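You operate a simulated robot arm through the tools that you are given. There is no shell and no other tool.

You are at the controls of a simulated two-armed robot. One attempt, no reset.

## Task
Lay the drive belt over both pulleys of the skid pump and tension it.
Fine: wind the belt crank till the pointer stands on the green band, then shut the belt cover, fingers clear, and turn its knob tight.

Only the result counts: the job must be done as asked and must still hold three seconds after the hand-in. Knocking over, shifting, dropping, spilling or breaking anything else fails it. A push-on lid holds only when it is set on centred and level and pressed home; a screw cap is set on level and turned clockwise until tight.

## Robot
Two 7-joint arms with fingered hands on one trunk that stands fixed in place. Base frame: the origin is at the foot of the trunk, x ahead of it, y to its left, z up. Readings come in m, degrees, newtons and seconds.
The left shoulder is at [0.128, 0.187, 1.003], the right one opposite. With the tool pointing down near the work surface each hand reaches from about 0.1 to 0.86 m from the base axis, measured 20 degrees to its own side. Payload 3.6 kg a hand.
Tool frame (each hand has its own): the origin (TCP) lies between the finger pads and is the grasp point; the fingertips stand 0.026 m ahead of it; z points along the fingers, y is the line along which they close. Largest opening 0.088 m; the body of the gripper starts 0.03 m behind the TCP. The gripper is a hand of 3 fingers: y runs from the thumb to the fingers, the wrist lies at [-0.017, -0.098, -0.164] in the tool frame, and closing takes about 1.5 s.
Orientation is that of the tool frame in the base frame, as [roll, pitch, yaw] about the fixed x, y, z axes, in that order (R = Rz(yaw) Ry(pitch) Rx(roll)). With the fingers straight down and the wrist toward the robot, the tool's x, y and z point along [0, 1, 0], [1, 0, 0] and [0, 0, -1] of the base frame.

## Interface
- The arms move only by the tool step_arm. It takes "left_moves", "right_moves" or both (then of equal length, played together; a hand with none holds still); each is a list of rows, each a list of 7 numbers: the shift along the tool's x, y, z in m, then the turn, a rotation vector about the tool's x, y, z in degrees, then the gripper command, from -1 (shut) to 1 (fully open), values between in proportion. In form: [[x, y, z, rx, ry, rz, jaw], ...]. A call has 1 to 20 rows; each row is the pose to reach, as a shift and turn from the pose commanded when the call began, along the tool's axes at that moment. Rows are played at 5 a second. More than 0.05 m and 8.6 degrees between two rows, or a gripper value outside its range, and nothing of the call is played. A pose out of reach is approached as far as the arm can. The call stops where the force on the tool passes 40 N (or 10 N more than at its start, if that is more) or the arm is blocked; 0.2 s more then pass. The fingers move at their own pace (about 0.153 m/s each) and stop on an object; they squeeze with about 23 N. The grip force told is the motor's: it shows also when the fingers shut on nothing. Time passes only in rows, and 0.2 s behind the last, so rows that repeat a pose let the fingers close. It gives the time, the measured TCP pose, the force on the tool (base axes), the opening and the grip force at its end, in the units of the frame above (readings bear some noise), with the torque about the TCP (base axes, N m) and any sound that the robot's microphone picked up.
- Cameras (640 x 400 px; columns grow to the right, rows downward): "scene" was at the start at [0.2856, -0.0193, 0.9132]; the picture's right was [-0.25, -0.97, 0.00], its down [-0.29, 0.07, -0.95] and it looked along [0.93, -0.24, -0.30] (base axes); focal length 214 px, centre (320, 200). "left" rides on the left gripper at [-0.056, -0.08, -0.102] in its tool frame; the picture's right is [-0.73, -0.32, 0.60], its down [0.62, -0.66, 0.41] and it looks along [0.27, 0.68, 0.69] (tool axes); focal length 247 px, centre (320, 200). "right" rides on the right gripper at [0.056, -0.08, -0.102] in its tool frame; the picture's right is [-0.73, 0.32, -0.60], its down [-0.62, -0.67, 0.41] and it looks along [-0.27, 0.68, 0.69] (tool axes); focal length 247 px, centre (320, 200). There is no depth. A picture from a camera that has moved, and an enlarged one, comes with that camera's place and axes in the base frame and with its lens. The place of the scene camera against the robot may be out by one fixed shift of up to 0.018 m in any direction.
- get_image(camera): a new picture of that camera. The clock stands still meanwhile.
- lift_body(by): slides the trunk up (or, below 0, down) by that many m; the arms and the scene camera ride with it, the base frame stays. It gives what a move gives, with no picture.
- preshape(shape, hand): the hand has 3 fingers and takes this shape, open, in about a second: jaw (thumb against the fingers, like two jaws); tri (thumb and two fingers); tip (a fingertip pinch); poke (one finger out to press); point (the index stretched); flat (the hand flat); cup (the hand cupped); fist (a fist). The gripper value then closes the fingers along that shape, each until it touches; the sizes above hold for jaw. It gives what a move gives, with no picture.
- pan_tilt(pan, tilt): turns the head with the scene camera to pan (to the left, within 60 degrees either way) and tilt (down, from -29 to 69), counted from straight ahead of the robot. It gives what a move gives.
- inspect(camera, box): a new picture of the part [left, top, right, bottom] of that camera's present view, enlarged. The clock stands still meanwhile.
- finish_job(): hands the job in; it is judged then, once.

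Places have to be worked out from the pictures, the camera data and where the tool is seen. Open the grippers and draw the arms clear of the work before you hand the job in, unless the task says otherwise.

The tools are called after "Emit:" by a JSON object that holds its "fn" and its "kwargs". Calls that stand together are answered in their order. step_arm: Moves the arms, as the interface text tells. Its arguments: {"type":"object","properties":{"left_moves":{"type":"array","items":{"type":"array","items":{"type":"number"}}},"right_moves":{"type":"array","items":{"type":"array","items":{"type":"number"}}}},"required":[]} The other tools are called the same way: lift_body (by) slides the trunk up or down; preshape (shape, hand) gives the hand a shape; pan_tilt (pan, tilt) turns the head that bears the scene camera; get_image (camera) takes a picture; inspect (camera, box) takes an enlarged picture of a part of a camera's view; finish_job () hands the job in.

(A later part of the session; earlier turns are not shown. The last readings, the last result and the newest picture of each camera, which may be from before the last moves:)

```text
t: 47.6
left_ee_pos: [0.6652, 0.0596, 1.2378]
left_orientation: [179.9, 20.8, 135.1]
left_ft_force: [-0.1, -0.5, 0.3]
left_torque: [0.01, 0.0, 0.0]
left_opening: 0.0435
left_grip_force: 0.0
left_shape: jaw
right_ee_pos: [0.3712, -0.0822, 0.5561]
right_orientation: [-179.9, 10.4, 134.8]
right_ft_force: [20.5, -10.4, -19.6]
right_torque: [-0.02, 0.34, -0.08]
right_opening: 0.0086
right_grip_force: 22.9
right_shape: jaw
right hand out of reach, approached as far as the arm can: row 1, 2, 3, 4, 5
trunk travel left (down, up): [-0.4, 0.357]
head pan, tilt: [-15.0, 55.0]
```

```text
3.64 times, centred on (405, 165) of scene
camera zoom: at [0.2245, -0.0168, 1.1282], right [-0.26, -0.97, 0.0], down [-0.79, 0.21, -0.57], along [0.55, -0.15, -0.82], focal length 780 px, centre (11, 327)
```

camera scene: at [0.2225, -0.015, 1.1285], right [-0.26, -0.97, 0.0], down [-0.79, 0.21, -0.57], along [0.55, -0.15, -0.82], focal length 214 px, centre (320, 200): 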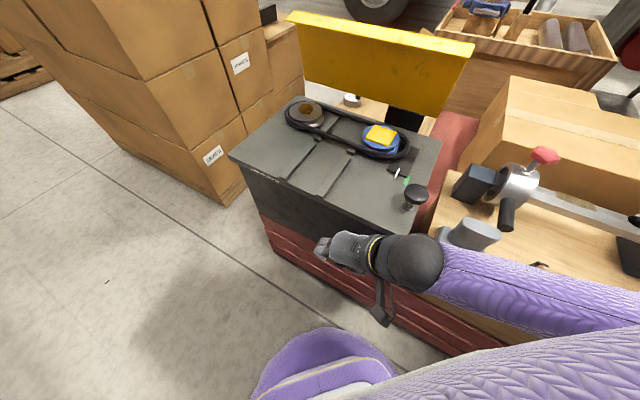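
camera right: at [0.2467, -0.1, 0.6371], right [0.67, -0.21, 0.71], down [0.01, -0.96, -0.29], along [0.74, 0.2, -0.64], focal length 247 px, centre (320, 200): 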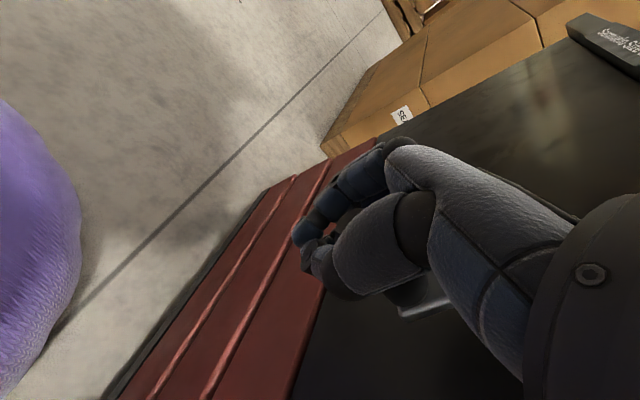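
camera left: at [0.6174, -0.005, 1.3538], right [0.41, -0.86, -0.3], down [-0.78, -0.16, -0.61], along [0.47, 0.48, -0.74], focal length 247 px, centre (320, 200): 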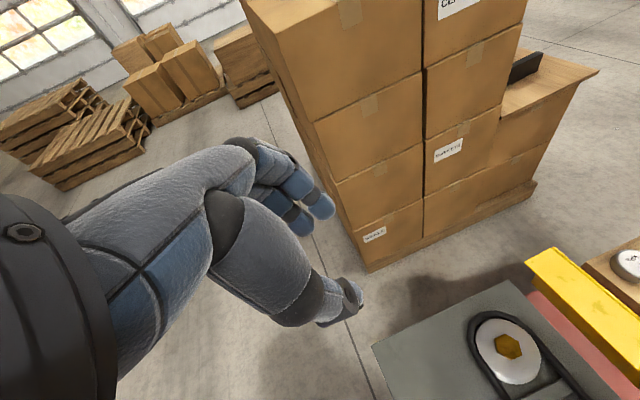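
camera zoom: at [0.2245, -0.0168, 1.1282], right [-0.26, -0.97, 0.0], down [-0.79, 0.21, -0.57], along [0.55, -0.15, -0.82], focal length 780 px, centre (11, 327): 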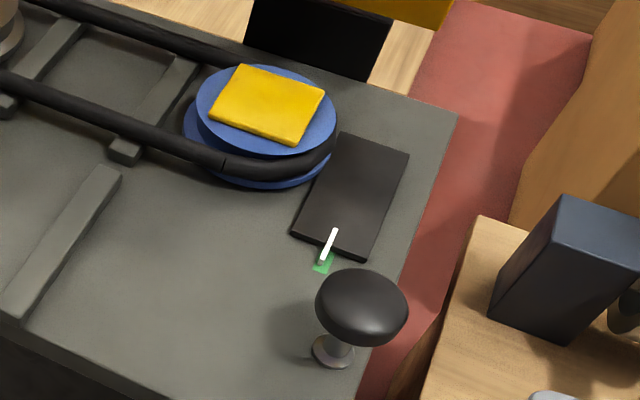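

The pointer now stands in the middle of the green band in this view, and the belt is drawn tight. I open the hand without moving it and look whether the pointer stays.

Emit:
{"fn": "step_arm", "kwargs": {"right_moves": [[0, 0, 0, 0, 0, 0, -0.7], [0, 0, 0, 0, 0, 0, -0.3], [0, 0, 0, 0, 0, 0, 0.2], [0, 0, 0, 0, 0, 0, 0.6], [0, 0, 0, 0, 0, 0, 0.8], [0, 0, 0, 0, 0, 0, 0.8], [0, 0, 0, 0, 0, 0, 0.8]]}}

Emit:
{"fn": "inspect", "kwargs": {"camera": "scene", "box": [380, 150, 430, 210]}}

Emit:
{"fn": "inspect", "kwargs": {"camera": "scene", "box": [290, 190, 450, 330]}}

Emit:
{"fn": "get_image", "kwargs": {"camera": "right"}}

```text
t: 49.2
left_ee_pos: [0.6634, 0.0643, 1.2375]
left_orientation: [179.9, 21.0, 135.1]
left_ft_force: [-0.1, 0.4, 0.5]
left_torque: [0.01, -0.01, -0.02]
left_opening: 0.0433
left_grip_force: 0.1
left_shape: jaw
right_ee_pos: [0.3653, -0.0755, 0.5575]
right_orientation: [-180.0, 10.1, 135.2]
right_ft_force: [-0.2, 0.3, 0.4]
right_torque: [-0.02, -0.01, 0.0]
right_opening: 0.0788
right_grip_force: 0.2
right_shape: jaw
trunk travel left (down, up): [-0.4, 0.357]
head pan, tilt: [-15.0, 55.0]
```

```text
6.67 times, centred on (405, 180) of scene
camera zoom: at [0.2226, -0.0149, 1.1284], right [-0.26, -0.97, 0.0], down [-0.79, 0.21, -0.57], along [0.55, -0.15, -0.82], focal length 1430 px, centre (-247, 333)
```

zoom: 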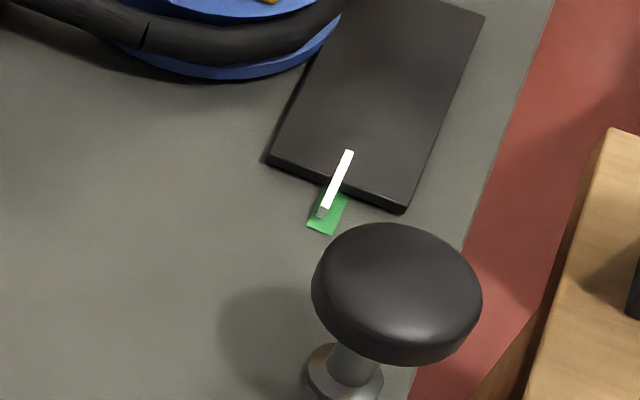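

```text
2.86 times, centred on (370, 260) of scene
camera zoom: at [0.2226, -0.0149, 1.1284], right [-0.26, -0.97, 0.0], down [-0.79, 0.21, -0.57], along [0.55, -0.15, -0.82], focal length 613 px, centre (177, 29)
```

zoom: 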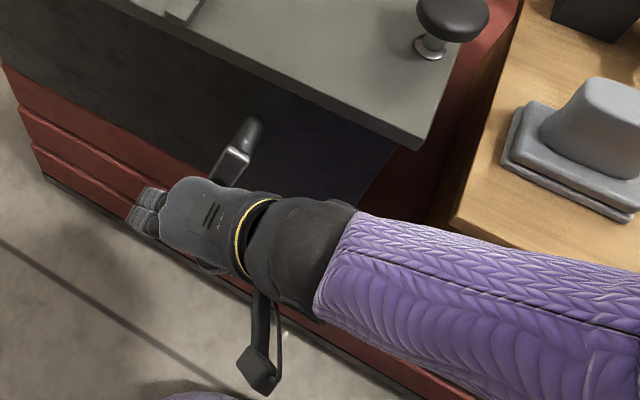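

```text
taken
camera right: at [0.2571, -0.0792, 0.6491], right [0.66, -0.21, 0.72], down [0.02, -0.96, -0.3], along [0.75, 0.21, -0.63], focal length 247 px, centre (320, 200)
```

right: 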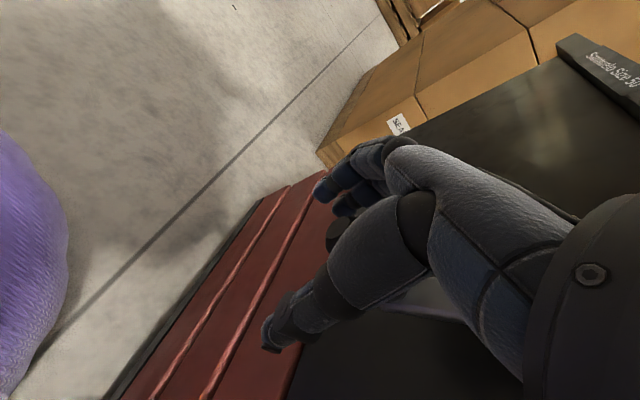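

The crank holds its place and the pointer stays on the green. I centre the open hand on the handle and withdraw it upward, clear of the crank.

Emit:
{"fn": "step_arm", "kwargs": {"right_moves": [[0, 0.006, -0.002, 0, 0, 0, 1], [0, 0.01, -0.01, 0, 0, 0, 1], [0, 0.01, -0.04, 0, 0, 0, 1], [0, 0.01, -0.08, 0, 0, 0, 1], [0, 0.01, -0.12, 0, 0, 0, 1], [0, 0.01, -0.165, 0, 0, 0, 1], [0, 0.01, -0.21, 0, 0, 0, 1], [0, 0.01, -0.26, 0, 0, 0, 1], [0, 0.01, -0.31, 0, 0, 0, 1]]}}

Emit:
{"fn": "inspect", "kwargs": {"camera": "scene", "box": [380, 150, 430, 210]}}

Emit:
{"fn": "get_image", "kwargs": {"camera": "scene"}}

Emit:
{"fn": "get_image", "kwargs": {"camera": "right"}}

```text
t: 51.2
left_ee_pos: [0.6628, 0.0627, 1.2371]
left_orientation: [-179.9, 21.0, 135.0]
left_ft_force: [0.2, 0.2, -0.9]
left_torque: [-0.03, -0.04, -0.02]
left_opening: 0.0434
left_grip_force: 0.0
left_shape: jaw
right_ee_pos: [0.3322, -0.0288, 0.8624]
right_orientation: [-180.0, 10.0, 135.1]
right_ft_force: [-0.2, -0.2, 0.3]
right_torque: [0.04, 0.0, -0.02]
right_opening: 0.0878
right_grip_force: 0.1
right_shape: jaw
trunk travel left (down, up): [-0.4, 0.357]
head pan, tilt: [-15.0, 55.0]
```

```text
6.67 times, centred on (405, 180) of scene
camera zoom: at [0.2225, -0.0147, 1.1285], right [-0.26, -0.97, 0.0], down [-0.79, 0.21, -0.57], along [0.55, -0.15, -0.82], focal length 1430 px, centre (-247, 333)
```

zoom: 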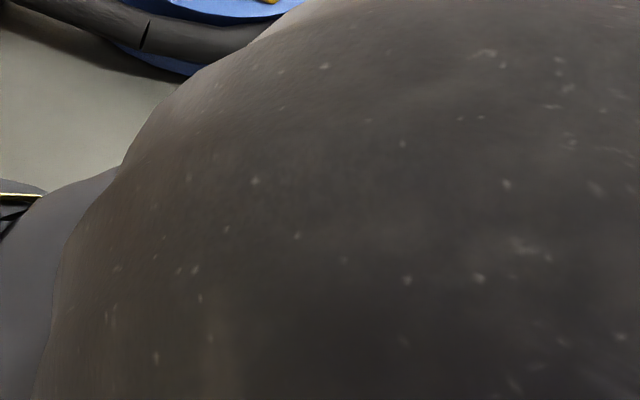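

```text
taken
camera scene: at [0.2225, -0.0147, 1.1285], right [-0.26, -0.97, 0.0], down [-0.79, 0.21, -0.57], along [0.55, -0.15, -0.82], focal length 214 px, centre (320, 200)
```

scene: 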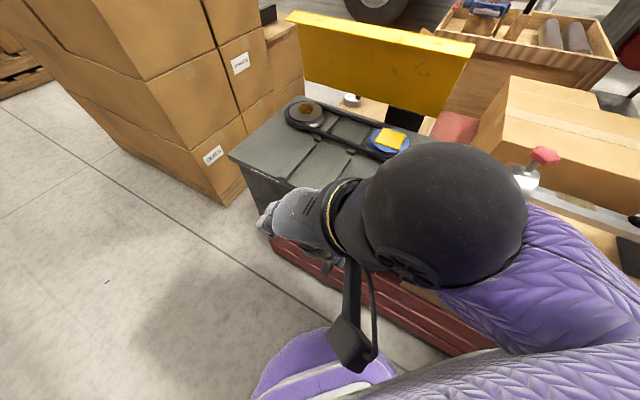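

```text
taken
camera right: at [0.2241, -0.0333, 0.9546], right [0.66, -0.21, 0.72], down [0.02, -0.96, -0.3], along [0.75, 0.21, -0.63], focal length 247 px, centre (320, 200)
```

right: 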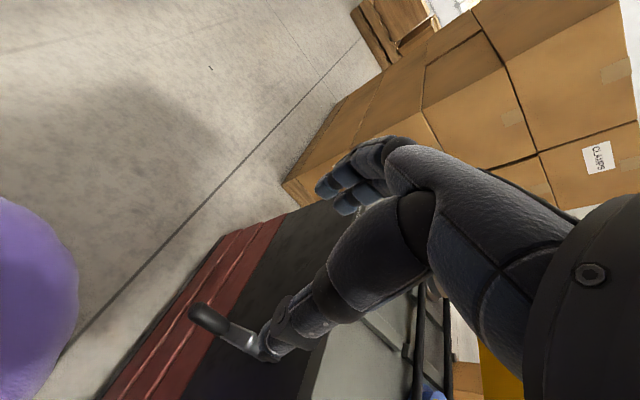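

The crank is left free at about −115°. I raise the right hand and carry it over the deck's near end to get an independent look at pointer, belt and cover from its camera.

Emit:
{"fn": "step_arm", "kwargs": {"right_moves": [[-0.0078, 0, -0.0443, 0, 1, 0, 1], [-0.0156, 0, -0.0886, 0, 2, 0, 1], [-0.0234, 0, -0.1329, 0, 3, 0, 1], [-0.0312, 0, -0.1773, 0, 4, 0, 1], [-0.0588, -0.01, -0.2181, 0, 5, 0, 1], [-0.0961, -0.025, -0.2572, 0, 6, 0, 1], [-0.1389, -0.045, -0.27, 0, 7, 0, 1], [-0.1783, -0.063, -0.263, 0, 8, 0, 1], [-0.2177, -0.08, -0.2561, 0, 9, 0, 1], [-0.2571, -0.1, -0.2491, 0, 10, 0, 1], [-0.2965, -0.12, -0.2422, 0, 10, 0, 1], [-0.3359, -0.138, -0.2353, 0, 10, 0, 1], [-0.3556, -0.144, -0.2318, 0, 10, 0, 1]]}}

Emit:
{"fn": "get_image", "kwargs": {"camera": "right"}}

Emit:
{"fn": "get_image", "kwargs": {"camera": "scene"}}

```text
refused: row 5 steps farther than a row can; nothing moved
```

```text
taken
camera right: at [0.2241, -0.0333, 0.9546], right [0.66, -0.21, 0.72], down [0.02, -0.96, -0.3], along [0.75, 0.21, -0.63], focal length 247 px, centre (320, 200)
```

right: 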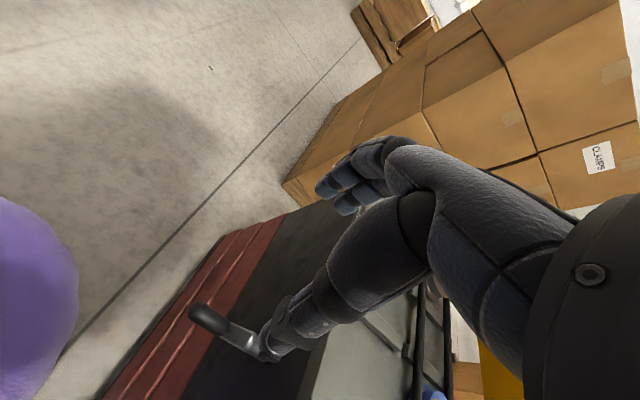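

```text
taken
camera scene: at [0.2225, -0.0147, 1.1285], right [-0.26, -0.97, 0.0], down [-0.79, 0.21, -0.57], along [0.55, -0.15, -0.82], focal length 214 px, centre (320, 200)
```

scene: 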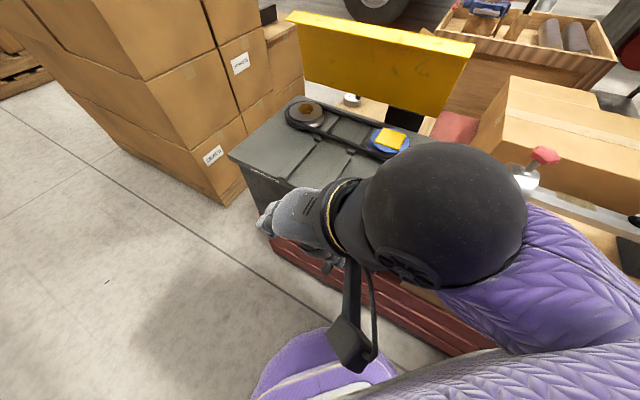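

The call was refused because one row stepped a hair beyond 5 cm; nothing moved. I split the same path into finer rows.

Emit:
{"fn": "step_arm", "kwargs": {"right_moves": [[-0.0078, 0, -0.0443, 0, 1, 0, 1], [-0.0156, 0, -0.0886, 0, 2, 0, 1], [-0.0234, 0, -0.1329, 0, 3, 0, 1], [-0.0312, 0, -0.1773, 0, 4, 0, 1], [-0.041, -0.003, -0.205, 0, 4.5, 0, 1], [-0.0588, -0.01, -0.2281, 0, 5, 0, 1], [-0.085, -0.02, -0.25, 0, 6, 0, 1], [-0.12, -0.037, -0.265, 0, 7, 0, 1], [-0.16, -0.055, -0.263, 0, 8, 0, 1], [-0.2, -0.073, -0.256, 0, 9, 0, 1], [-0.24, -0.091, -0.25, 0, 10, 0, 1], [-0.28, -0.109, -0.244, 0, 10, 0, 1], [-0.32, -0.127, -0.238, 0, 10, 0, 1], [-0.3556, -0.144, -0.2318, 0, 10, 0, 1]]}}

Emit:
{"fn": "get_image", "kwargs": {"camera": "right"}}

Emit:
{"fn": "get_image", "kwargs": {"camera": "scene"}}

```text
t: 52.1
left_ee_pos: [0.6649, 0.0619, 1.238]
left_orientation: [179.9, 21.0, 135.1]
left_ft_force: [-0.6, -0.8, 1.0]
left_torque: [0.03, -0.02, 0.02]
left_opening: 0.0433
left_grip_force: 0.0
left_shape: jaw
right_ee_pos: [0.3361, -0.0343, 1.0146]
right_orientation: [-178.8, 7.2, 135.3]
right_ft_force: [1.4, -0.3, -12.2]
right_torque: [0.03, -1.34, -0.05]
right_opening: 0.0877
right_grip_force: 0.2
right_shape: jaw
trunk travel left (down, up): [-0.4, 0.357]
head pan, tilt: [-15.0, 55.0]
stopped in row 4 (right hand): the force on the tool passed its limit at 85 N (the readings are from after the stop); the commanded pose is now the measured one
```

```text
taken
camera right: at [0.2311, -0.0394, 1.1107], right [0.7, -0.23, 0.68], down [0.0, -0.95, -0.32], along [0.72, 0.22, -0.66], focal length 247 px, centre (320, 200)
```

right: 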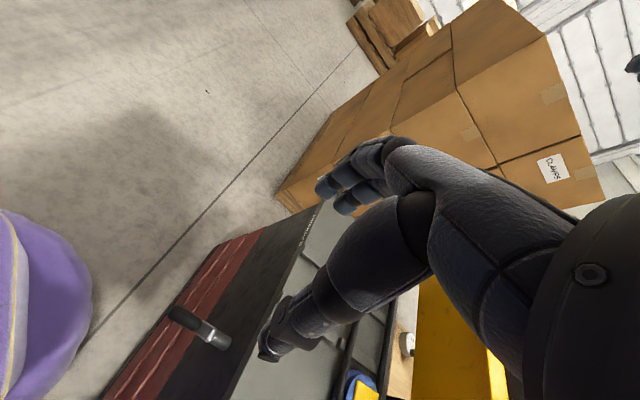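

```text
taken
camera scene: at [0.2235, -0.0153, 1.1294], right [-0.26, -0.97, 0.0], down [-0.78, 0.21, -0.59], along [0.56, -0.15, -0.81], focal length 214 px, centre (320, 200)
```

scene: 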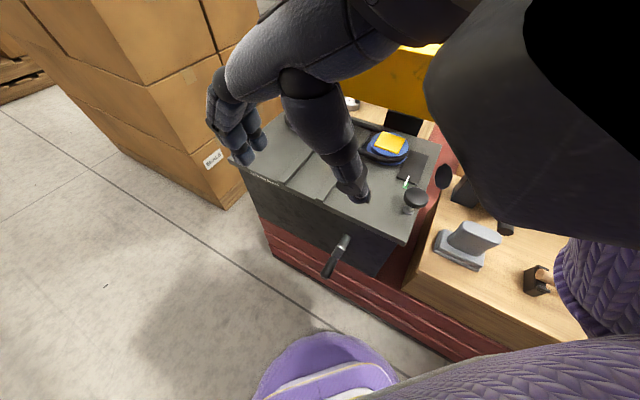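

The hand's camera bracket touched the robot's own head, not the work. I lower it clear of the head, carry it over the deck's near end and only then raise it.

Emit:
{"fn": "step_arm", "kwargs": {"right_moves": [[0.0038, 0, 0.0298, 0, 0, 0, 1], [0.0075, 0, 0.0595, 0, 0, 0, 1], [-0.0322, -0.01, 0.0645, 0, 1, 0, 1], [-0.0719, -0.03, 0.0695, 0, 2, 0, 1], [-0.1115, -0.055, 0.0745, 0, 3, 0, 1], [-0.1463, -0.085, 0.0789, 0, 4, 0, 1], [-0.1785, -0.117, 0.0629, 0, 5, 0, 1], [-0.2015, -0.137, 0.0406, 0, 6, 0, 1], [-0.2307, -0.15, 0.009, 0, 7, 0, 1], [-0.2605, -0.155, -0.0275, 0, 7, 0, 1], [-0.2903, -0.155, -0.0641, 0, 7, 0, 1]]}}

Emit:
{"fn": "get_image", "kwargs": {"camera": "right"}}

Emit:
{"fn": "get_image", "kwargs": {"camera": "scene"}}

```text
t: 54.5
left_ee_pos: [0.664, 0.0627, 1.2375]
left_orientation: [180.0, 20.9, 135.1]
left_ft_force: [-0.1, -0.2, 1.2]
left_torque: [0.0, 0.01, -0.01]
left_opening: 0.0434
left_grip_force: 0.1
left_shape: jaw
right_ee_pos: [0.4264, -0.3392, 1.1177]
right_orientation: [-179.2, 0.2, 135.2]
right_ft_force: [0.2, -0.1, -1.0]
right_torque: [0.05, -0.01, 0.01]
right_opening: 0.0879
right_grip_force: 0.1
right_shape: jaw
trunk travel left (down, up): [-0.4, 0.357]
head pan, tilt: [-15.0, 55.0]
```

```text
taken
camera right: at [0.3305, -0.3542, 1.2216], right [0.75, -0.28, 0.6], down [-0.03, -0.92, -0.4], along [0.66, 0.28, -0.7], focal length 247 px, centre (320, 200)
```

right: 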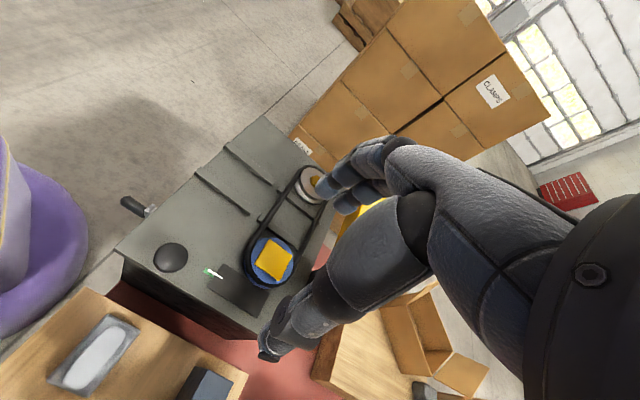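

```text
taken
camera scene: at [0.2228, -0.015, 1.1284], right [-0.26, -0.97, 0.0], down [-0.79, 0.21, -0.57], along [0.55, -0.15, -0.82], focal length 214 px, centre (320, 200)
```

scene: 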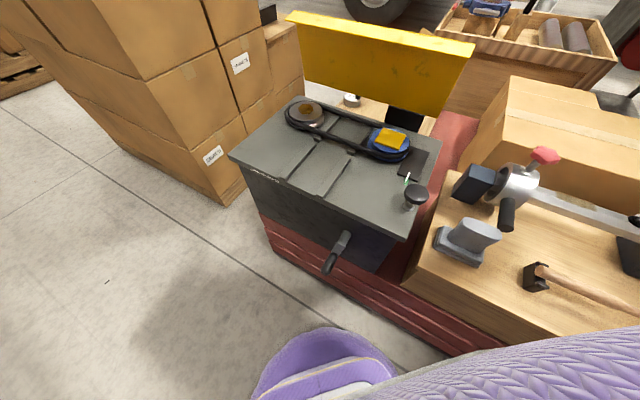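

I enlarge the pointer and the belt on both pulleys from the two cameras.

Emit:
{"fn": "inspect", "kwargs": {"camera": "right", "box": [195, 255, 245, 286]}}

Emit:
{"fn": "inspect", "kwargs": {"camera": "scene", "box": [390, 160, 430, 205]}}

Emit:
{"fn": "inspect", "kwargs": {"camera": "right", "box": [230, 150, 350, 290]}}

Emit:
{"fn": "inspect", "kwargs": {"camera": "scene", "box": [270, 85, 430, 185]}}

```text
12.80 times, centred on (220, 270) of right
camera zoom: at [0.3305, -0.3542, 1.2216], right [0.75, -0.28, 0.6], down [-0.03, -0.92, -0.4], along [0.66, 0.28, -0.7], focal length 3161 px, centre (1600, -702)
```

zoom: 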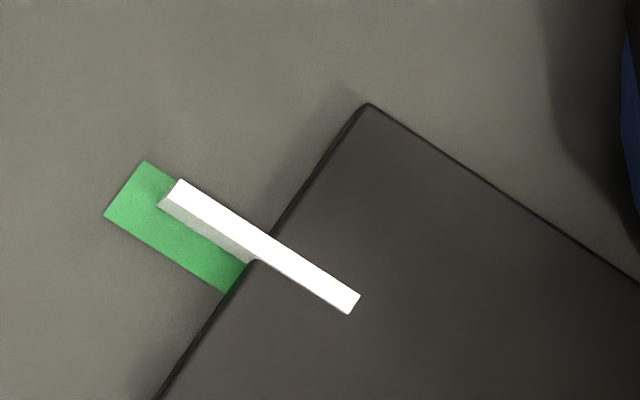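

```text
8.89 times, centred on (410, 182) of scene
camera zoom: at [0.2228, -0.015, 1.1284], right [-0.26, -0.97, 0.0], down [-0.79, 0.21, -0.57], along [0.55, -0.15, -0.82], focal length 1906 px, centre (-480, 356)
```

zoom: 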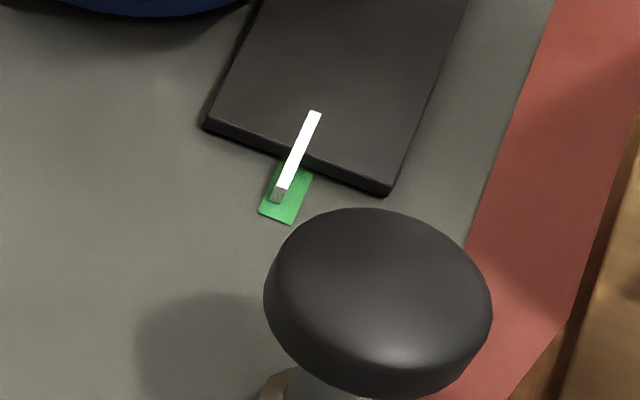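

```text
2.86 times, centred on (290, 220) of right
camera zoom: at [0.3305, -0.3542, 1.2216], right [0.75, -0.28, 0.6], down [-0.03, -0.92, -0.4], along [0.66, 0.28, -0.7], focal length 706 px, centre (406, 143)
```

zoom: 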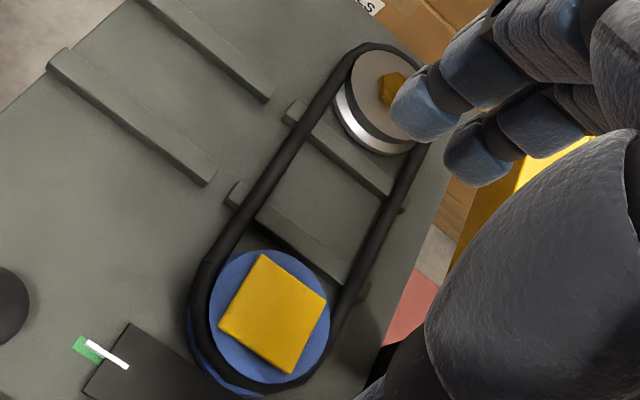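

```text
4.00 times, centred on (350, 135) of scene
camera zoom: at [0.2228, -0.015, 1.1284], right [-0.26, -0.97, 0.0], down [-0.79, 0.21, -0.57], along [0.55, -0.15, -0.82], focal length 858 px, centre (200, 460)
```

zoom: 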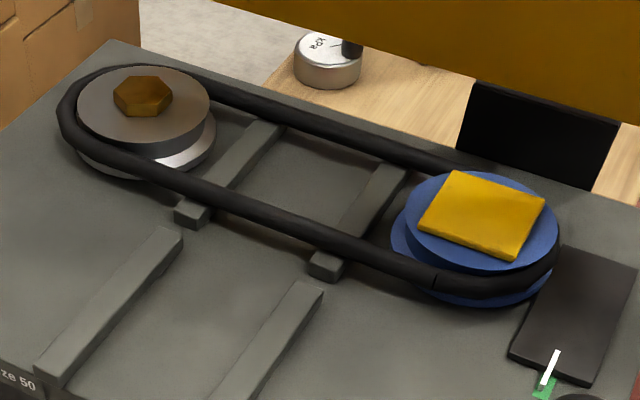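

The pointer lies within the green band from both cameras, and the belt is taut around both pulleys. Next is the cover: its grey handle bar sits near the top of its back (about A 0.25–0.39, B≈0.755, z≈0.94); I lower the trunk to 0.10 so the right arm can reach it.

Emit:
{"fn": "lift_body", "kwargs": {"by": -0.15}}

Emit:
{"fn": "get_image", "kwargs": {"camera": "right"}}

Emit:
{"fn": "get_image", "kwargs": {"camera": "scene"}}

```text
t: 56.3
left_ee_pos: [0.6632, 0.0627, 1.0886]
left_orientation: [180.0, 21.0, 135.1]
left_ft_force: [-0.7, 0.1, 0.2]
left_torque: [0.0, 0.03, 0.04]
left_opening: 0.0435
left_grip_force: 0.1
left_shape: jaw
right_ee_pos: [0.4246, -0.3384, 0.969]
right_orientation: [-179.2, 0.2, 135.2]
right_ft_force: [0.1, 0.8, -0.6]
right_torque: [-0.01, -0.03, -0.01]
right_opening: 0.0877
right_grip_force: 0.0
right_shape: jaw
trunk travel left (down, up): [-0.25, 0.507]
head pan, tilt: [-15.0, 55.0]
```

```text
taken
camera right: at [0.3294, -0.3537, 1.0723], right [0.75, -0.28, 0.6], down [-0.03, -0.92, -0.4], along [0.66, 0.28, -0.7], focal length 247 px, centre (320, 200)
```

right: 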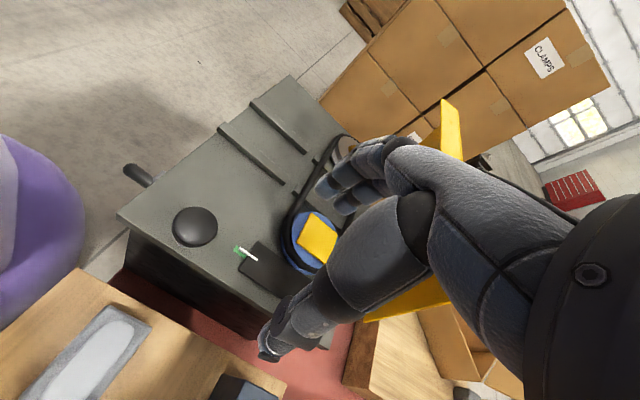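

```text
taken
camera scene: at [0.2445, -0.0149, 0.9667], right [-0.26, -0.97, 0.0], down [-0.79, 0.21, -0.57], along [0.55, -0.15, -0.82], focal length 214 px, centre (320, 200)
```

scene: 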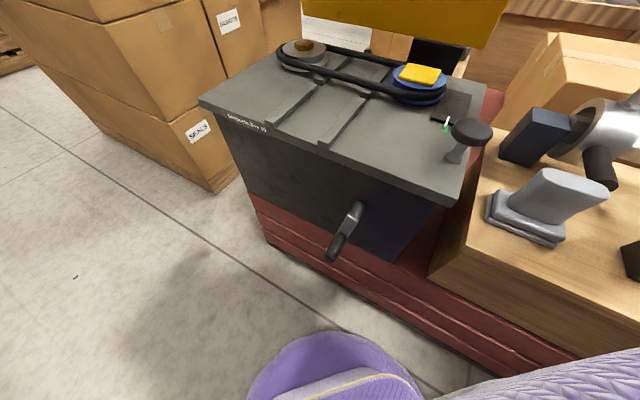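

I raise the right hand and swing it over the cover's handle while turning it to yaw 45 (fingers closing across the bar), staying at z 1.06.

Emit:
{"fn": "step_arm", "kwargs": {"right_moves": [[0, 0, -0.045, 0, 0, 8, 1], [0, 0, -0.09, 0, 0, 16, 1], [-0.0216, 0.0234, -0.09, 0, 0, 24.2, 1], [-0.0431, 0.0468, -0.09, 0, 0, 32.4, 1], [-0.0647, 0.0702, -0.09, 0, 0, 40.6, 1], [-0.0862, 0.0936, -0.09, 0, 0, 48.8, 1], [-0.1078, 0.117, -0.09, 0, 0, 57, 1], [-0.1293, 0.1404, -0.09, 0, 0, 65.2, 1], [-0.1509, 0.1638, -0.09, 0, 0, 73.4, 1], [-0.1724, 0.1872, -0.09, 0, 0, 81.6, 1], [-0.194, 0.2106, -0.09, 0, 0, 89.8, 1], [-0.2155, 0.234, -0.09, 0, 0, 90, 1]]}}

Emit:
{"fn": "get_image", "kwargs": {"camera": "right"}}

Emit:
{"fn": "pan_tilt", "kwargs": {"pan": -20, "tilt": 15}}

Emit:
{"fn": "get_image", "kwargs": {"camera": "scene"}}

```text
t: 58.9
left_ee_pos: [0.6621, 0.0633, 1.0886]
left_orientation: [180.0, 21.0, 135.1]
left_ft_force: [-0.3, 0.6, 0.8]
left_torque: [0.0, -0.02, -0.01]
left_opening: 0.0437
left_grip_force: 0.1
left_shape: jaw
right_ee_pos: [0.7453, -0.3223, 1.056]
right_orientation: [179.7, 0.9, 45.2]
right_ft_force: [-0.1, 0.7, -0.3]
right_torque: [0.0, 0.02, -0.02]
right_opening: 0.088
right_grip_force: 0.0
right_shape: jaw
trunk travel left (down, up): [-0.25, 0.507]
head pan, tilt: [-15.0, 55.0]
```

```text
taken
camera right: at [0.7275, -0.2246, 1.1573], right [-0.29, -0.74, 0.61], down [-0.91, 0.02, -0.4], along [0.29, -0.68, -0.68], focal length 247 px, centre (320, 200)
```

right: 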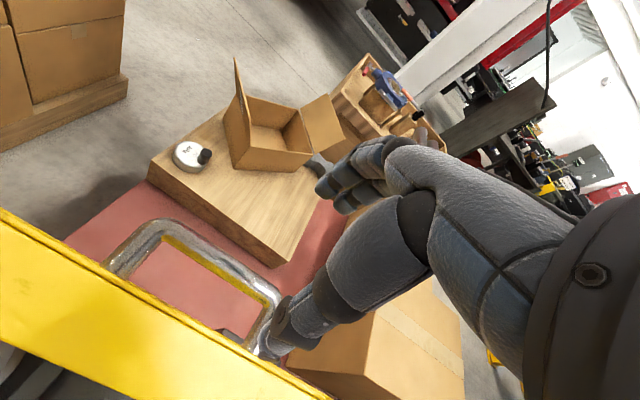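

```text
t: 60.0
left_ee_pos: [0.6633, 0.0634, 1.0876]
left_orientation: [179.9, 21.0, 135.1]
left_ft_force: [-0.5, -0.5, -0.3]
left_torque: [0.01, -0.01, 0.02]
left_opening: 0.0436
left_grip_force: 0.0
left_shape: jaw
right_ee_pos: [0.7444, -0.3247, 1.0561]
right_orientation: [179.8, 0.9, 45.2]
right_ft_force: [0.4, 0.5, 0.7]
right_torque: [0.04, 0.01, -0.01]
right_opening: 0.088
right_grip_force: 0.0
right_shape: jaw
trunk travel left (down, up): [-0.25, 0.507]
head pan, tilt: [-20.0, 15.0]
```

```text
taken
camera scene: at [0.263, -0.0282, 1.0266], right [-0.34, -0.94, 0.0], down [-0.24, 0.09, -0.97], along [0.91, -0.33, -0.26], focal length 214 px, centre (320, 200)
```

scene: 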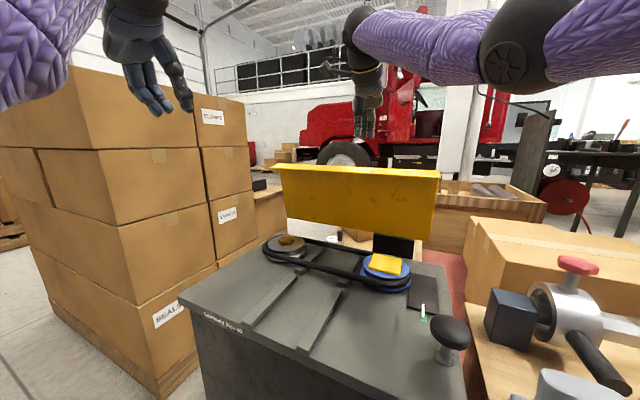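

The U-handle is seen below the hand, with about 4 cm between bar and cover plate. I shift 3 cm along the bar, narrow the opening to 5 cm and lower to z 0.985.

Emit:
{"fn": "step_arm", "kwargs": {"right_moves": [[0.015, -0.0015, 0, 0, 0, 0, 0.5], [0.03, -0.003, 0.01, 0, 0, 0, 0.14], [0.03, -0.003, 0.03, 0, 0, 0, 0.14], [0.03, -0.003, 0.05, 0, 0, 0, 0.14], [0.03, -0.003, 0.071, 0, 0, 0, 0.14], [0.03, -0.003, 0.071, 0, 0, 0, 0.14]]}}

Emit:
{"fn": "get_image", "kwargs": {"camera": "right"}}

Emit:
{"fn": "inspect", "kwargs": {"camera": "scene", "box": [260, 60, 460, 220]}}

```text
t: 61.4
left_ee_pos: [0.6632, 0.0628, 1.0879]
left_orientation: [-180.0, 21.0, 135.1]
left_ft_force: [-0.3, 0.6, 0.2]
left_torque: [-0.01, 0.02, -0.05]
left_opening: 0.0437
left_grip_force: 0.1
left_shape: jaw
right_ee_pos: [0.7624, -0.3011, 0.9829]
right_orientation: [179.8, 0.9, 45.2]
right_ft_force: [0.5, -0.9, -0.4]
right_torque: [0.0, -0.04, -0.02]
right_opening: 0.0508
right_grip_force: 0.1
right_shape: jaw
right hand out of reach, approached as far as the arm can: row 2
trunk travel left (down, up): [-0.25, 0.507]
head pan, tilt: [-20.0, 15.0]
```

```text
taken
camera right: at [0.7454, -0.2027, 1.0851], right [-0.29, -0.74, 0.61], down [-0.91, 0.02, -0.4], along [0.29, -0.68, -0.68], focal length 247 px, centre (320, 200)
```

right: 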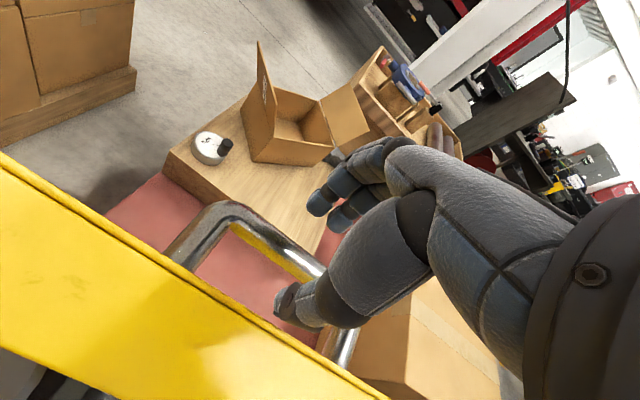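

```text
2.50 times, centred on (360, 140) of scene
camera zoom: at [0.2629, -0.0282, 1.0267], right [-0.34, -0.94, 0.0], down [-0.24, 0.09, -0.97], along [0.91, -0.33, -0.26], focal length 536 px, centre (220, 350)
```

zoom: 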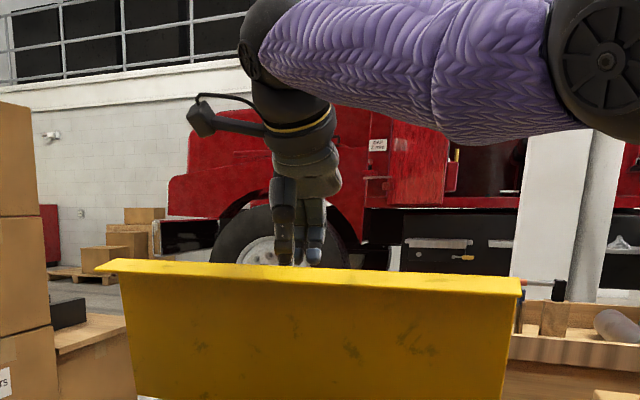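

The bar lies between thumb and fingers. I lower 43 mm onto it and close.

Emit:
{"fn": "step_arm", "kwargs": {"right_moves": [[0, 0.001, 0.015, 0, 0, 0, 0.14], [0, 0.002, 0.03, 0, 0, 0, 0.14], [0, 0.002, 0.043, 0, 0, 0, 0.14], [0, 0.002, 0.043, 0, 0, 0, -0.3], [0, 0.002, 0.043, 0, 0, 0, -0.7], [0, 0.002, 0.043, 0, 0, 0, -0.7], [0, 0.002, 0.043, 0, 0, 0, -0.7]]}}

Emit:
{"fn": "get_image", "kwargs": {"camera": "right"}}

Emit:
{"fn": "inspect", "kwargs": {"camera": "scene", "box": [260, 60, 460, 220]}}

```text
t: 63.0
left_ee_pos: [0.6631, 0.0622, 1.0878]
left_orientation: [-180.0, 21.0, 135.1]
left_ft_force: [-0.6, -0.1, -0.3]
left_torque: [-0.01, 0.0, 0.02]
left_opening: 0.0436
left_grip_force: 0.0
left_shape: jaw
right_ee_pos: [0.7638, -0.3034, 0.9403]
right_orientation: [179.9, 0.9, 45.2]
right_ft_force: [0.2, 0.3, -0.5]
right_torque: [-0.01, -0.02, 0.02]
right_opening: 0.0134
right_grip_force: 0.0
right_shape: jaw
trunk travel left (down, up): [-0.25, 0.507]
head pan, tilt: [-20.0, 15.0]
```

```text
taken
camera right: at [0.7473, -0.2049, 1.0424], right [-0.29, -0.74, 0.61], down [-0.91, 0.02, -0.4], along [0.28, -0.68, -0.68], focal length 247 px, centre (320, 200)
```

right: 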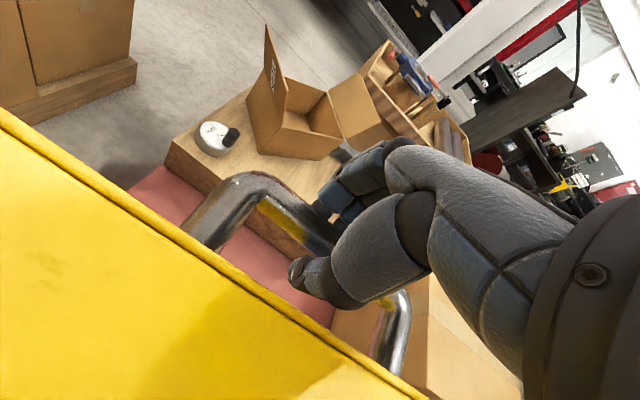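

```text
2.50 times, centred on (360, 140) of scene
camera zoom: at [0.263, -0.0282, 1.0267], right [-0.34, -0.94, 0.0], down [-0.24, 0.09, -0.97], along [0.91, -0.33, -0.26], focal length 536 px, centre (220, 350)
```

zoom: 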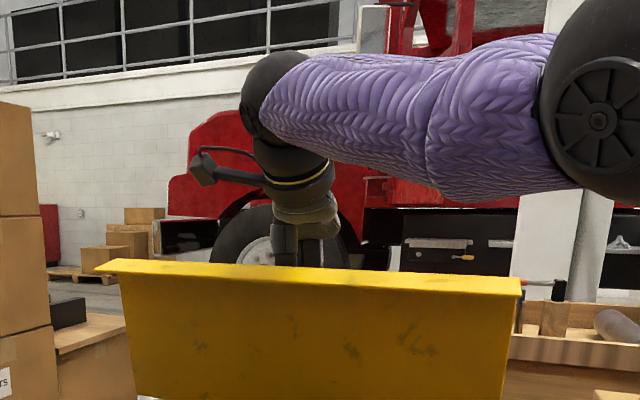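

No grip force yet at 13 mm opening; I close fully to see whether the bar is caught.

Emit:
{"fn": "step_arm", "kwargs": {"right_moves": [[0, 0, 0, 0, 0, 0, -1], [0, 0, 0, 0, 0, 0, -1], [0, 0, 0, 0, 0, 0, -1], [0, 0, 0, 0, 0, 0, -1]]}}

Emit:
{"fn": "inspect", "kwargs": {"camera": "right", "box": [180, 140, 440, 340]}}

```text
t: 64.0
left_ee_pos: [0.6638, 0.0634, 1.0878]
left_orientation: [-179.9, 20.8, 135.2]
left_ft_force: [-0.4, -0.1, -0.4]
left_torque: [0.04, 0.01, 0.01]
left_opening: 0.0436
left_grip_force: 0.1
left_shape: jaw
right_ee_pos: [0.764, -0.3027, 0.938]
right_orientation: [180.0, 1.1, 45.3]
right_ft_force: [-2.9, 0.8, -10.4]
right_torque: [0.03, 0.0, 0.01]
right_opening: 0.0076
right_grip_force: 22.6
right_shape: jaw
trunk travel left (down, up): [-0.25, 0.507]
head pan, tilt: [-20.0, 15.0]
```

```text
2.00 times, centred on (310, 240) of right
camera zoom: at [0.7477, -0.2051, 1.0404], right [-0.28, -0.74, 0.61], down [-0.92, 0.02, -0.4], along [0.28, -0.67, -0.68], focal length 494 px, centre (340, 120)
```

zoom: 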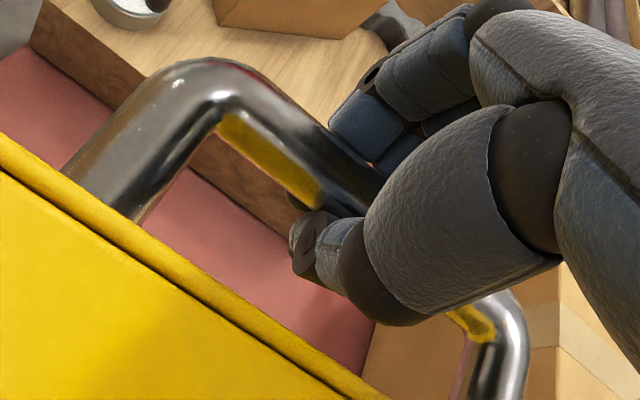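

The bar is firmly held between thumb and fingers. I swing the cover forward along an arc about its hinge (assumed at B≈0.717, z≈0.79), first 30°.

Emit:
{"fn": "step_arm", "kwargs": {"right_moves": [[0, -0.0135, -0.0025, 0, 0, 0, -1], [0, -0.027, -0.0041, 0, 0, 0, -1], [0, -0.0407, -0.0042, 0, 0, 0, -1], [0, -0.0544, -0.0034, 0, 0, 0, -1], [0, -0.0678, -0.0012, 0, 0, 0, -1], [0, -0.0812, 0.002, 0, 0, 0, -1]]}}

Emit:
{"fn": "get_image", "kwargs": {"camera": "scene"}}

Emit:
{"fn": "get_image", "kwargs": {"camera": "right"}}

```text
t: 65.4
left_ee_pos: [0.667, 0.06, 1.0863]
left_orientation: [-179.9, 20.7, 135.1]
left_ft_force: [0.3, 0.7, 0.0]
left_torque: [0.03, 0.02, -0.02]
left_opening: 0.0434
left_grip_force: 0.0
left_shape: jaw
right_ee_pos: [0.708, -0.2489, 0.9305]
right_orientation: [-179.7, 1.3, 45.0]
right_ft_force: [10.4, -9.0, -30.6]
right_torque: [-0.27, -0.19, 0.11]
right_opening: 0.0066
right_grip_force: 23.1
right_shape: jaw
trunk travel left (down, up): [-0.25, 0.507]
head pan, tilt: [-20.0, 15.0]
```

```text
taken
camera scene: at [0.2667, -0.03, 1.0254], right [-0.34, -0.94, 0.0], down [-0.25, 0.09, -0.96], along [0.91, -0.33, -0.26], focal length 214 px, centre (320, 200)
```

scene: 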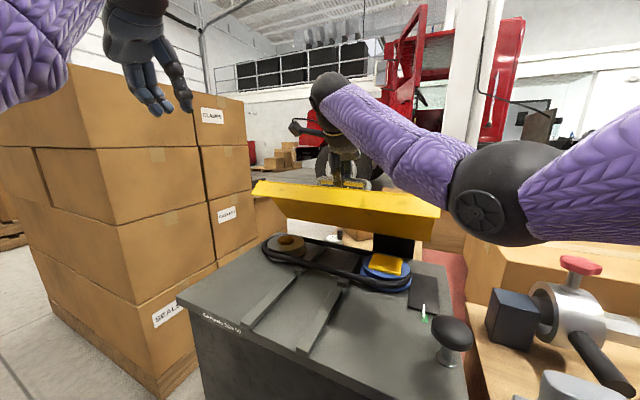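

```text
taken
camera right: at [0.6933, -0.1504, 1.0327], right [-0.28, -0.74, 0.61], down [-0.92, 0.02, -0.39], along [0.27, -0.68, -0.68], focal length 247 px, centre (320, 200)
```

right: 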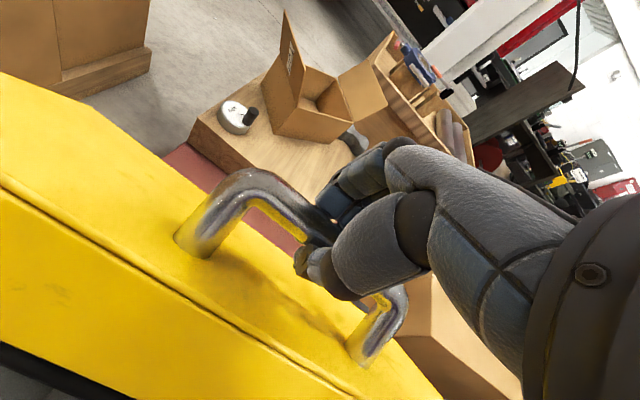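

The cover follows. The hand feels 30 N toward the hinge, so the true arc is a bit smaller (hinge nearer B≈0.742); I correct the path downward and go on to about 55°.

Emit:
{"fn": "step_arm", "kwargs": {"right_moves": [[0, -0.0025, 0.009, 0, 0, 0, -1], [0, -0.0053, 0.0178, 0, 0, 0, -1], [0, -0.0162, 0.0248, 0, 0, 0, -1], [0, -0.0264, 0.0326, 0, 0, 0, -1], [0, -0.036, 0.0413, 0, 0, 0, -1], [0, -0.0447, 0.0509, 0, 0, 0, -1]]}}

Emit:
{"fn": "get_image", "kwargs": {"camera": "scene"}}

Emit:
{"fn": "get_image", "kwargs": {"camera": "right"}}

```text
t: 66.8
left_ee_pos: [0.662, 0.0634, 1.0897]
left_orientation: [-179.9, 20.9, 135.2]
left_ft_force: [-0.4, -0.7, 0.5]
left_torque: [0.0, 0.03, -0.01]
left_opening: 0.0435
left_grip_force: 0.1
left_shape: jaw
right_ee_pos: [0.6735, -0.2146, 0.8867]
right_orientation: [179.8, 0.8, 45.2]
right_ft_force: [-1.6, 2.4, -0.3]
right_torque: [-0.05, 0.03, 0.0]
right_opening: 0.0062
right_grip_force: 23.0
right_shape: jaw
trunk travel left (down, up): [-0.25, 0.507]
head pan, tilt: [-20.0, 15.0]
```

```text
taken
camera scene: at [0.2627, -0.0277, 1.0268], right [-0.34, -0.94, 0.0], down [-0.24, 0.09, -0.97], along [0.91, -0.33, -0.26], focal length 214 px, centre (320, 200)
```

scene: 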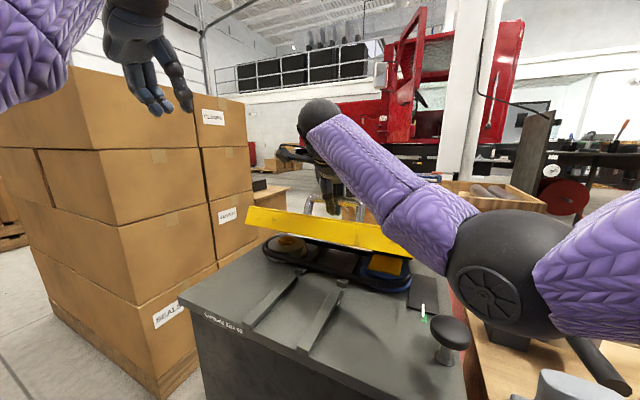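

```text
taken
camera right: at [0.6571, -0.1159, 0.9887], right [-0.29, -0.74, 0.61], down [-0.91, 0.02, -0.4], along [0.29, -0.68, -0.68], focal length 247 px, centre (320, 200)
```

right: 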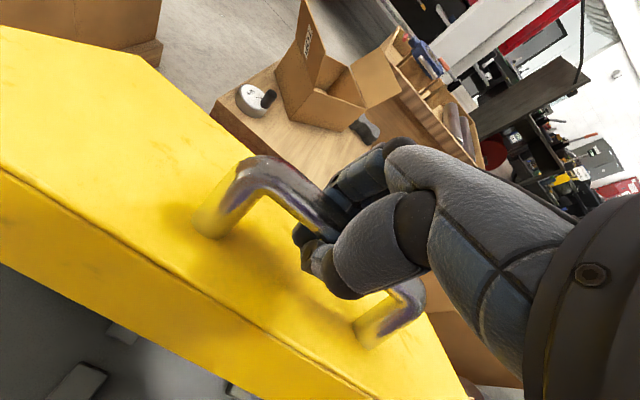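

The path now fits (forces near zero, cover about 55° forward). My right elbow hangs just above the mushroom knob, so before going lower I let go of the handle, rise, and see whether the cover stays or falls shut.

Emit:
{"fn": "step_arm", "kwargs": {"right_moves": [[0, 0, 0, 0, 0, 0, -0.7], [0, 0, 0, 0, 0, 0, -0.4], [0, 0, 0, 0, 0, 0, -0.2], [0, 0.002, -0.01, 0, 0, 0, -0.2], [0, 0.002, -0.03, 0, 0, 0, -0.2], [0, 0.002, -0.06, 0, 0, 0, -0.2], [0, 0.002, -0.1, 0, 0, 0, -0.2]]}}

Emit:
{"fn": "get_image", "kwargs": {"camera": "scene"}}

Emit:
{"fn": "get_image", "kwargs": {"camera": "right"}}

```text
t: 68.4
left_ee_pos: [0.6627, 0.0625, 1.0883]
left_orientation: [-179.9, 21.0, 135.1]
left_ft_force: [-0.6, 0.1, -0.5]
left_torque: [0.01, -0.02, -0.02]
left_opening: 0.0434
left_grip_force: 0.1
left_shape: jaw
right_ee_pos: [0.6762, -0.2161, 0.9877]
right_orientation: [179.7, 0.9, 45.2]
right_ft_force: [0.2, -0.7, -0.2]
right_torque: [-0.02, 0.01, 0.03]
right_opening: 0.0356
right_grip_force: 0.0
right_shape: jaw
trunk travel left (down, up): [-0.25, 0.507]
head pan, tilt: [-20.0, 15.0]
```

```text
taken
camera scene: at [0.2628, -0.0281, 1.0268], right [-0.34, -0.94, 0.0], down [-0.24, 0.09, -0.97], along [0.91, -0.33, -0.26], focal length 214 px, centre (320, 200)
```

scene: 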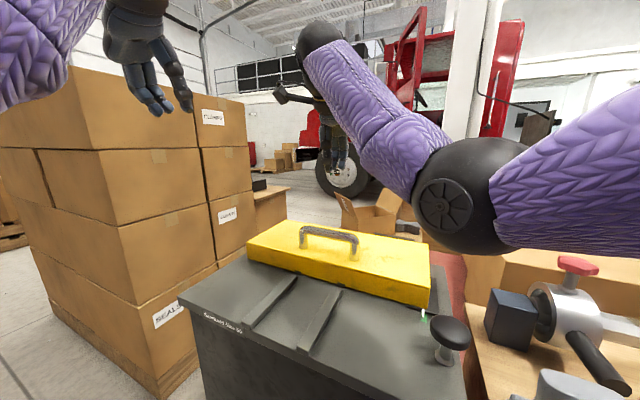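

```text
taken
camera right: at [0.6595, -0.1172, 1.0894], right [-0.29, -0.74, 0.61], down [-0.91, 0.02, -0.4], along [0.29, -0.68, -0.68], focal length 247 px, centre (320, 200)
```

right: 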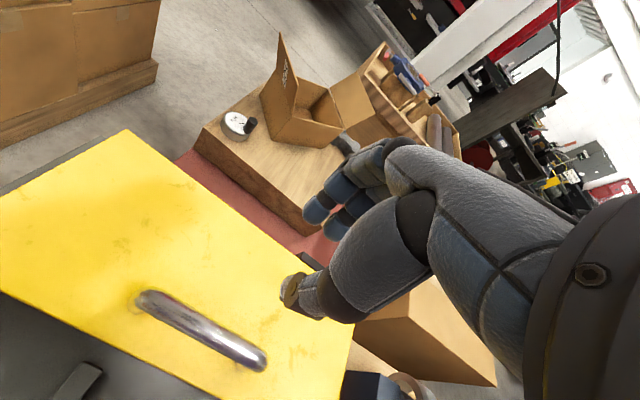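

The cover has swung shut by itself, with the fingers clear. I check how it sits from both cameras.

Emit:
{"fn": "inspect", "kwargs": {"camera": "scene", "box": [230, 200, 490, 370]}}

Emit:
{"fn": "inspect", "kwargs": {"camera": "scene", "box": [400, 260, 490, 370]}}

Emit:
{"fn": "inspect", "kwargs": {"camera": "right", "box": [0, 120, 400, 400]}}

```text
2.35 times, centred on (360, 285) of scene
camera zoom: at [0.2628, -0.0281, 1.0268], right [-0.34, -0.94, 0.0], down [-0.24, 0.09, -0.97], along [0.91, -0.33, -0.26], focal length 505 px, centre (226, 0)
```

zoom: 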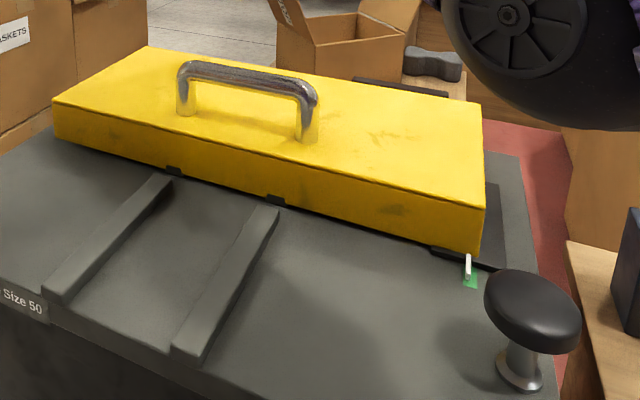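

```text
3.64 times, centred on (445, 315) of scene
camera zoom: at [0.2628, -0.0281, 1.0268], right [-0.34, -0.94, 0.0], down [-0.24, 0.09, -0.97], along [0.91, -0.33, -0.26], focal length 780 px, centre (-134, -218)
```

zoom: 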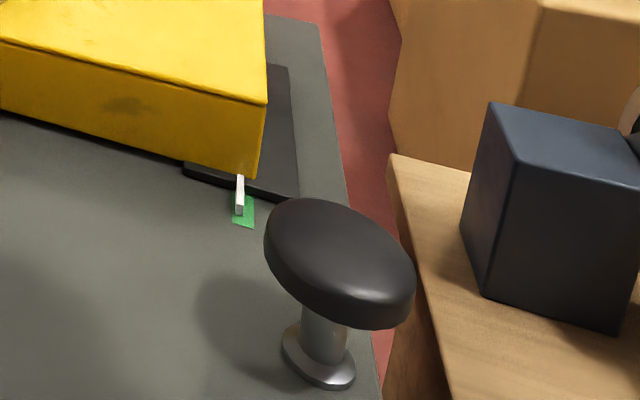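

```text
1.43 times, centred on (200, 260) of right
camera zoom: at [0.6595, -0.1172, 1.0894], right [-0.29, -0.74, 0.61], down [-0.91, 0.02, -0.4], along [0.29, -0.68, -0.68], focal length 353 px, centre (491, 114)
```

zoom: 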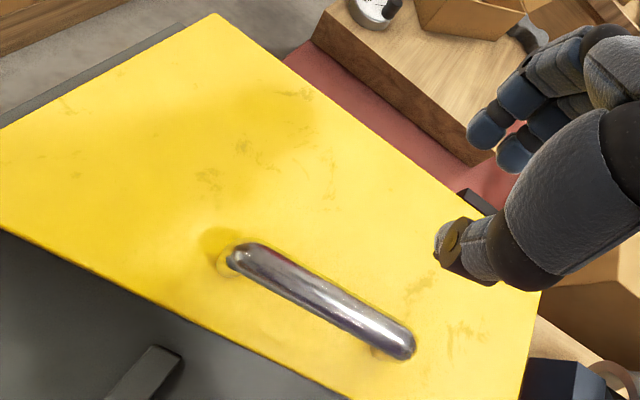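

The cover lies shut and the pointer still stands on the green. Now the knob: I raise the trunk 0.25 m so that the right arm can come straight down on it with its elbow high.

Emit:
{"fn": "lift_body", "kwargs": {"by": 0.25}}

Emit:
{"fn": "pan_tilt", "kwargs": {"pan": -25, "tilt": 60}}

Emit:
{"fn": "get_image", "kwargs": {"camera": "scene"}}

Emit:
{"fn": "inspect", "kwargs": {"camera": "scene", "box": [300, 60, 460, 200]}}

```text
t: 71.0
left_ee_pos: [0.6635, 0.0624, 1.3379]
left_orientation: [-180.0, 20.9, 135.2]
left_ft_force: [-0.8, 0.0, -0.1]
left_torque: [-0.01, -0.01, 0.0]
left_opening: 0.0435
left_grip_force: 0.0
left_shape: jaw
right_ee_pos: [0.6763, -0.2153, 1.2351]
right_orientation: [179.9, 0.9, 45.1]
right_ft_force: [-0.4, 0.0, -0.4]
right_torque: [0.0, 0.01, -0.01]
right_opening: 0.0354
right_grip_force: 0.2
right_shape: jaw
trunk travel left (down, up): [-0.5, 0.257]
head pan, tilt: [-20.0, 15.0]
```

```text
t: 72.1
left_ee_pos: [0.6639, 0.0616, 1.3372]
left_orientation: [179.9, 21.0, 135.0]
left_ft_force: [-0.6, -0.1, -0.3]
left_torque: [0.01, 0.02, -0.01]
left_opening: 0.0436
left_grip_force: 0.0
left_shape: jaw
right_ee_pos: [0.678, -0.2153, 1.237]
right_orientation: [179.9, 0.9, 45.2]
right_ft_force: [-0.3, -0.1, -0.4]
right_torque: [-0.01, 0.0, -0.02]
right_opening: 0.0352
right_grip_force: 0.0
right_shape: jaw
trunk travel left (down, up): [-0.5, 0.257]
head pan, tilt: [-25.0, 60.0]
```

```text
taken
camera scene: at [0.2051, -0.0244, 1.2273], right [-0.42, -0.91, 0.0], down [-0.78, 0.37, -0.5], along [0.45, -0.21, -0.87], focal length 214 px, centre (320, 200)
```

scene: 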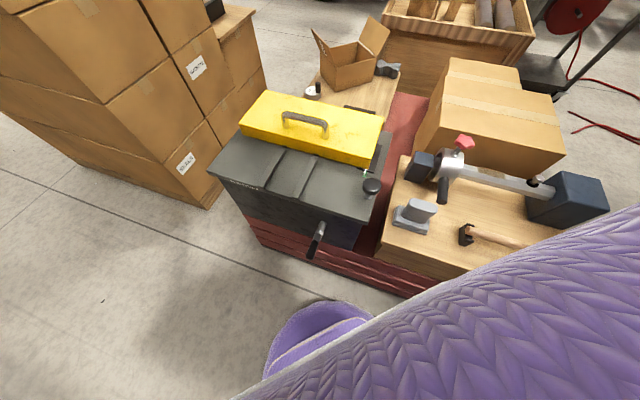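

```text
2.86 times, centred on (380, 130) of scene
camera zoom: at [0.2051, -0.0244, 1.2273], right [-0.42, -0.91, 0.0], down [-0.78, 0.37, -0.5], along [0.45, -0.21, -0.87], focal length 613 px, centre (149, 400)
```

zoom: 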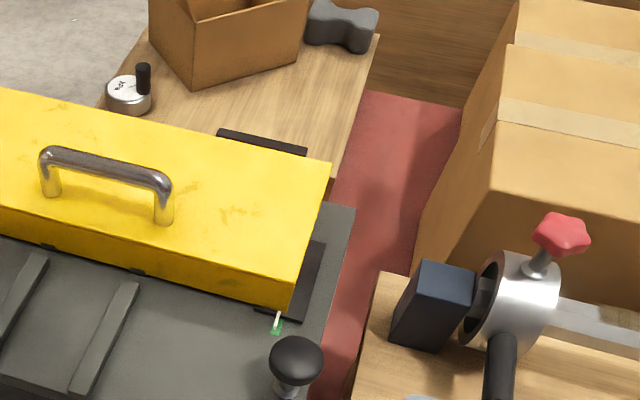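

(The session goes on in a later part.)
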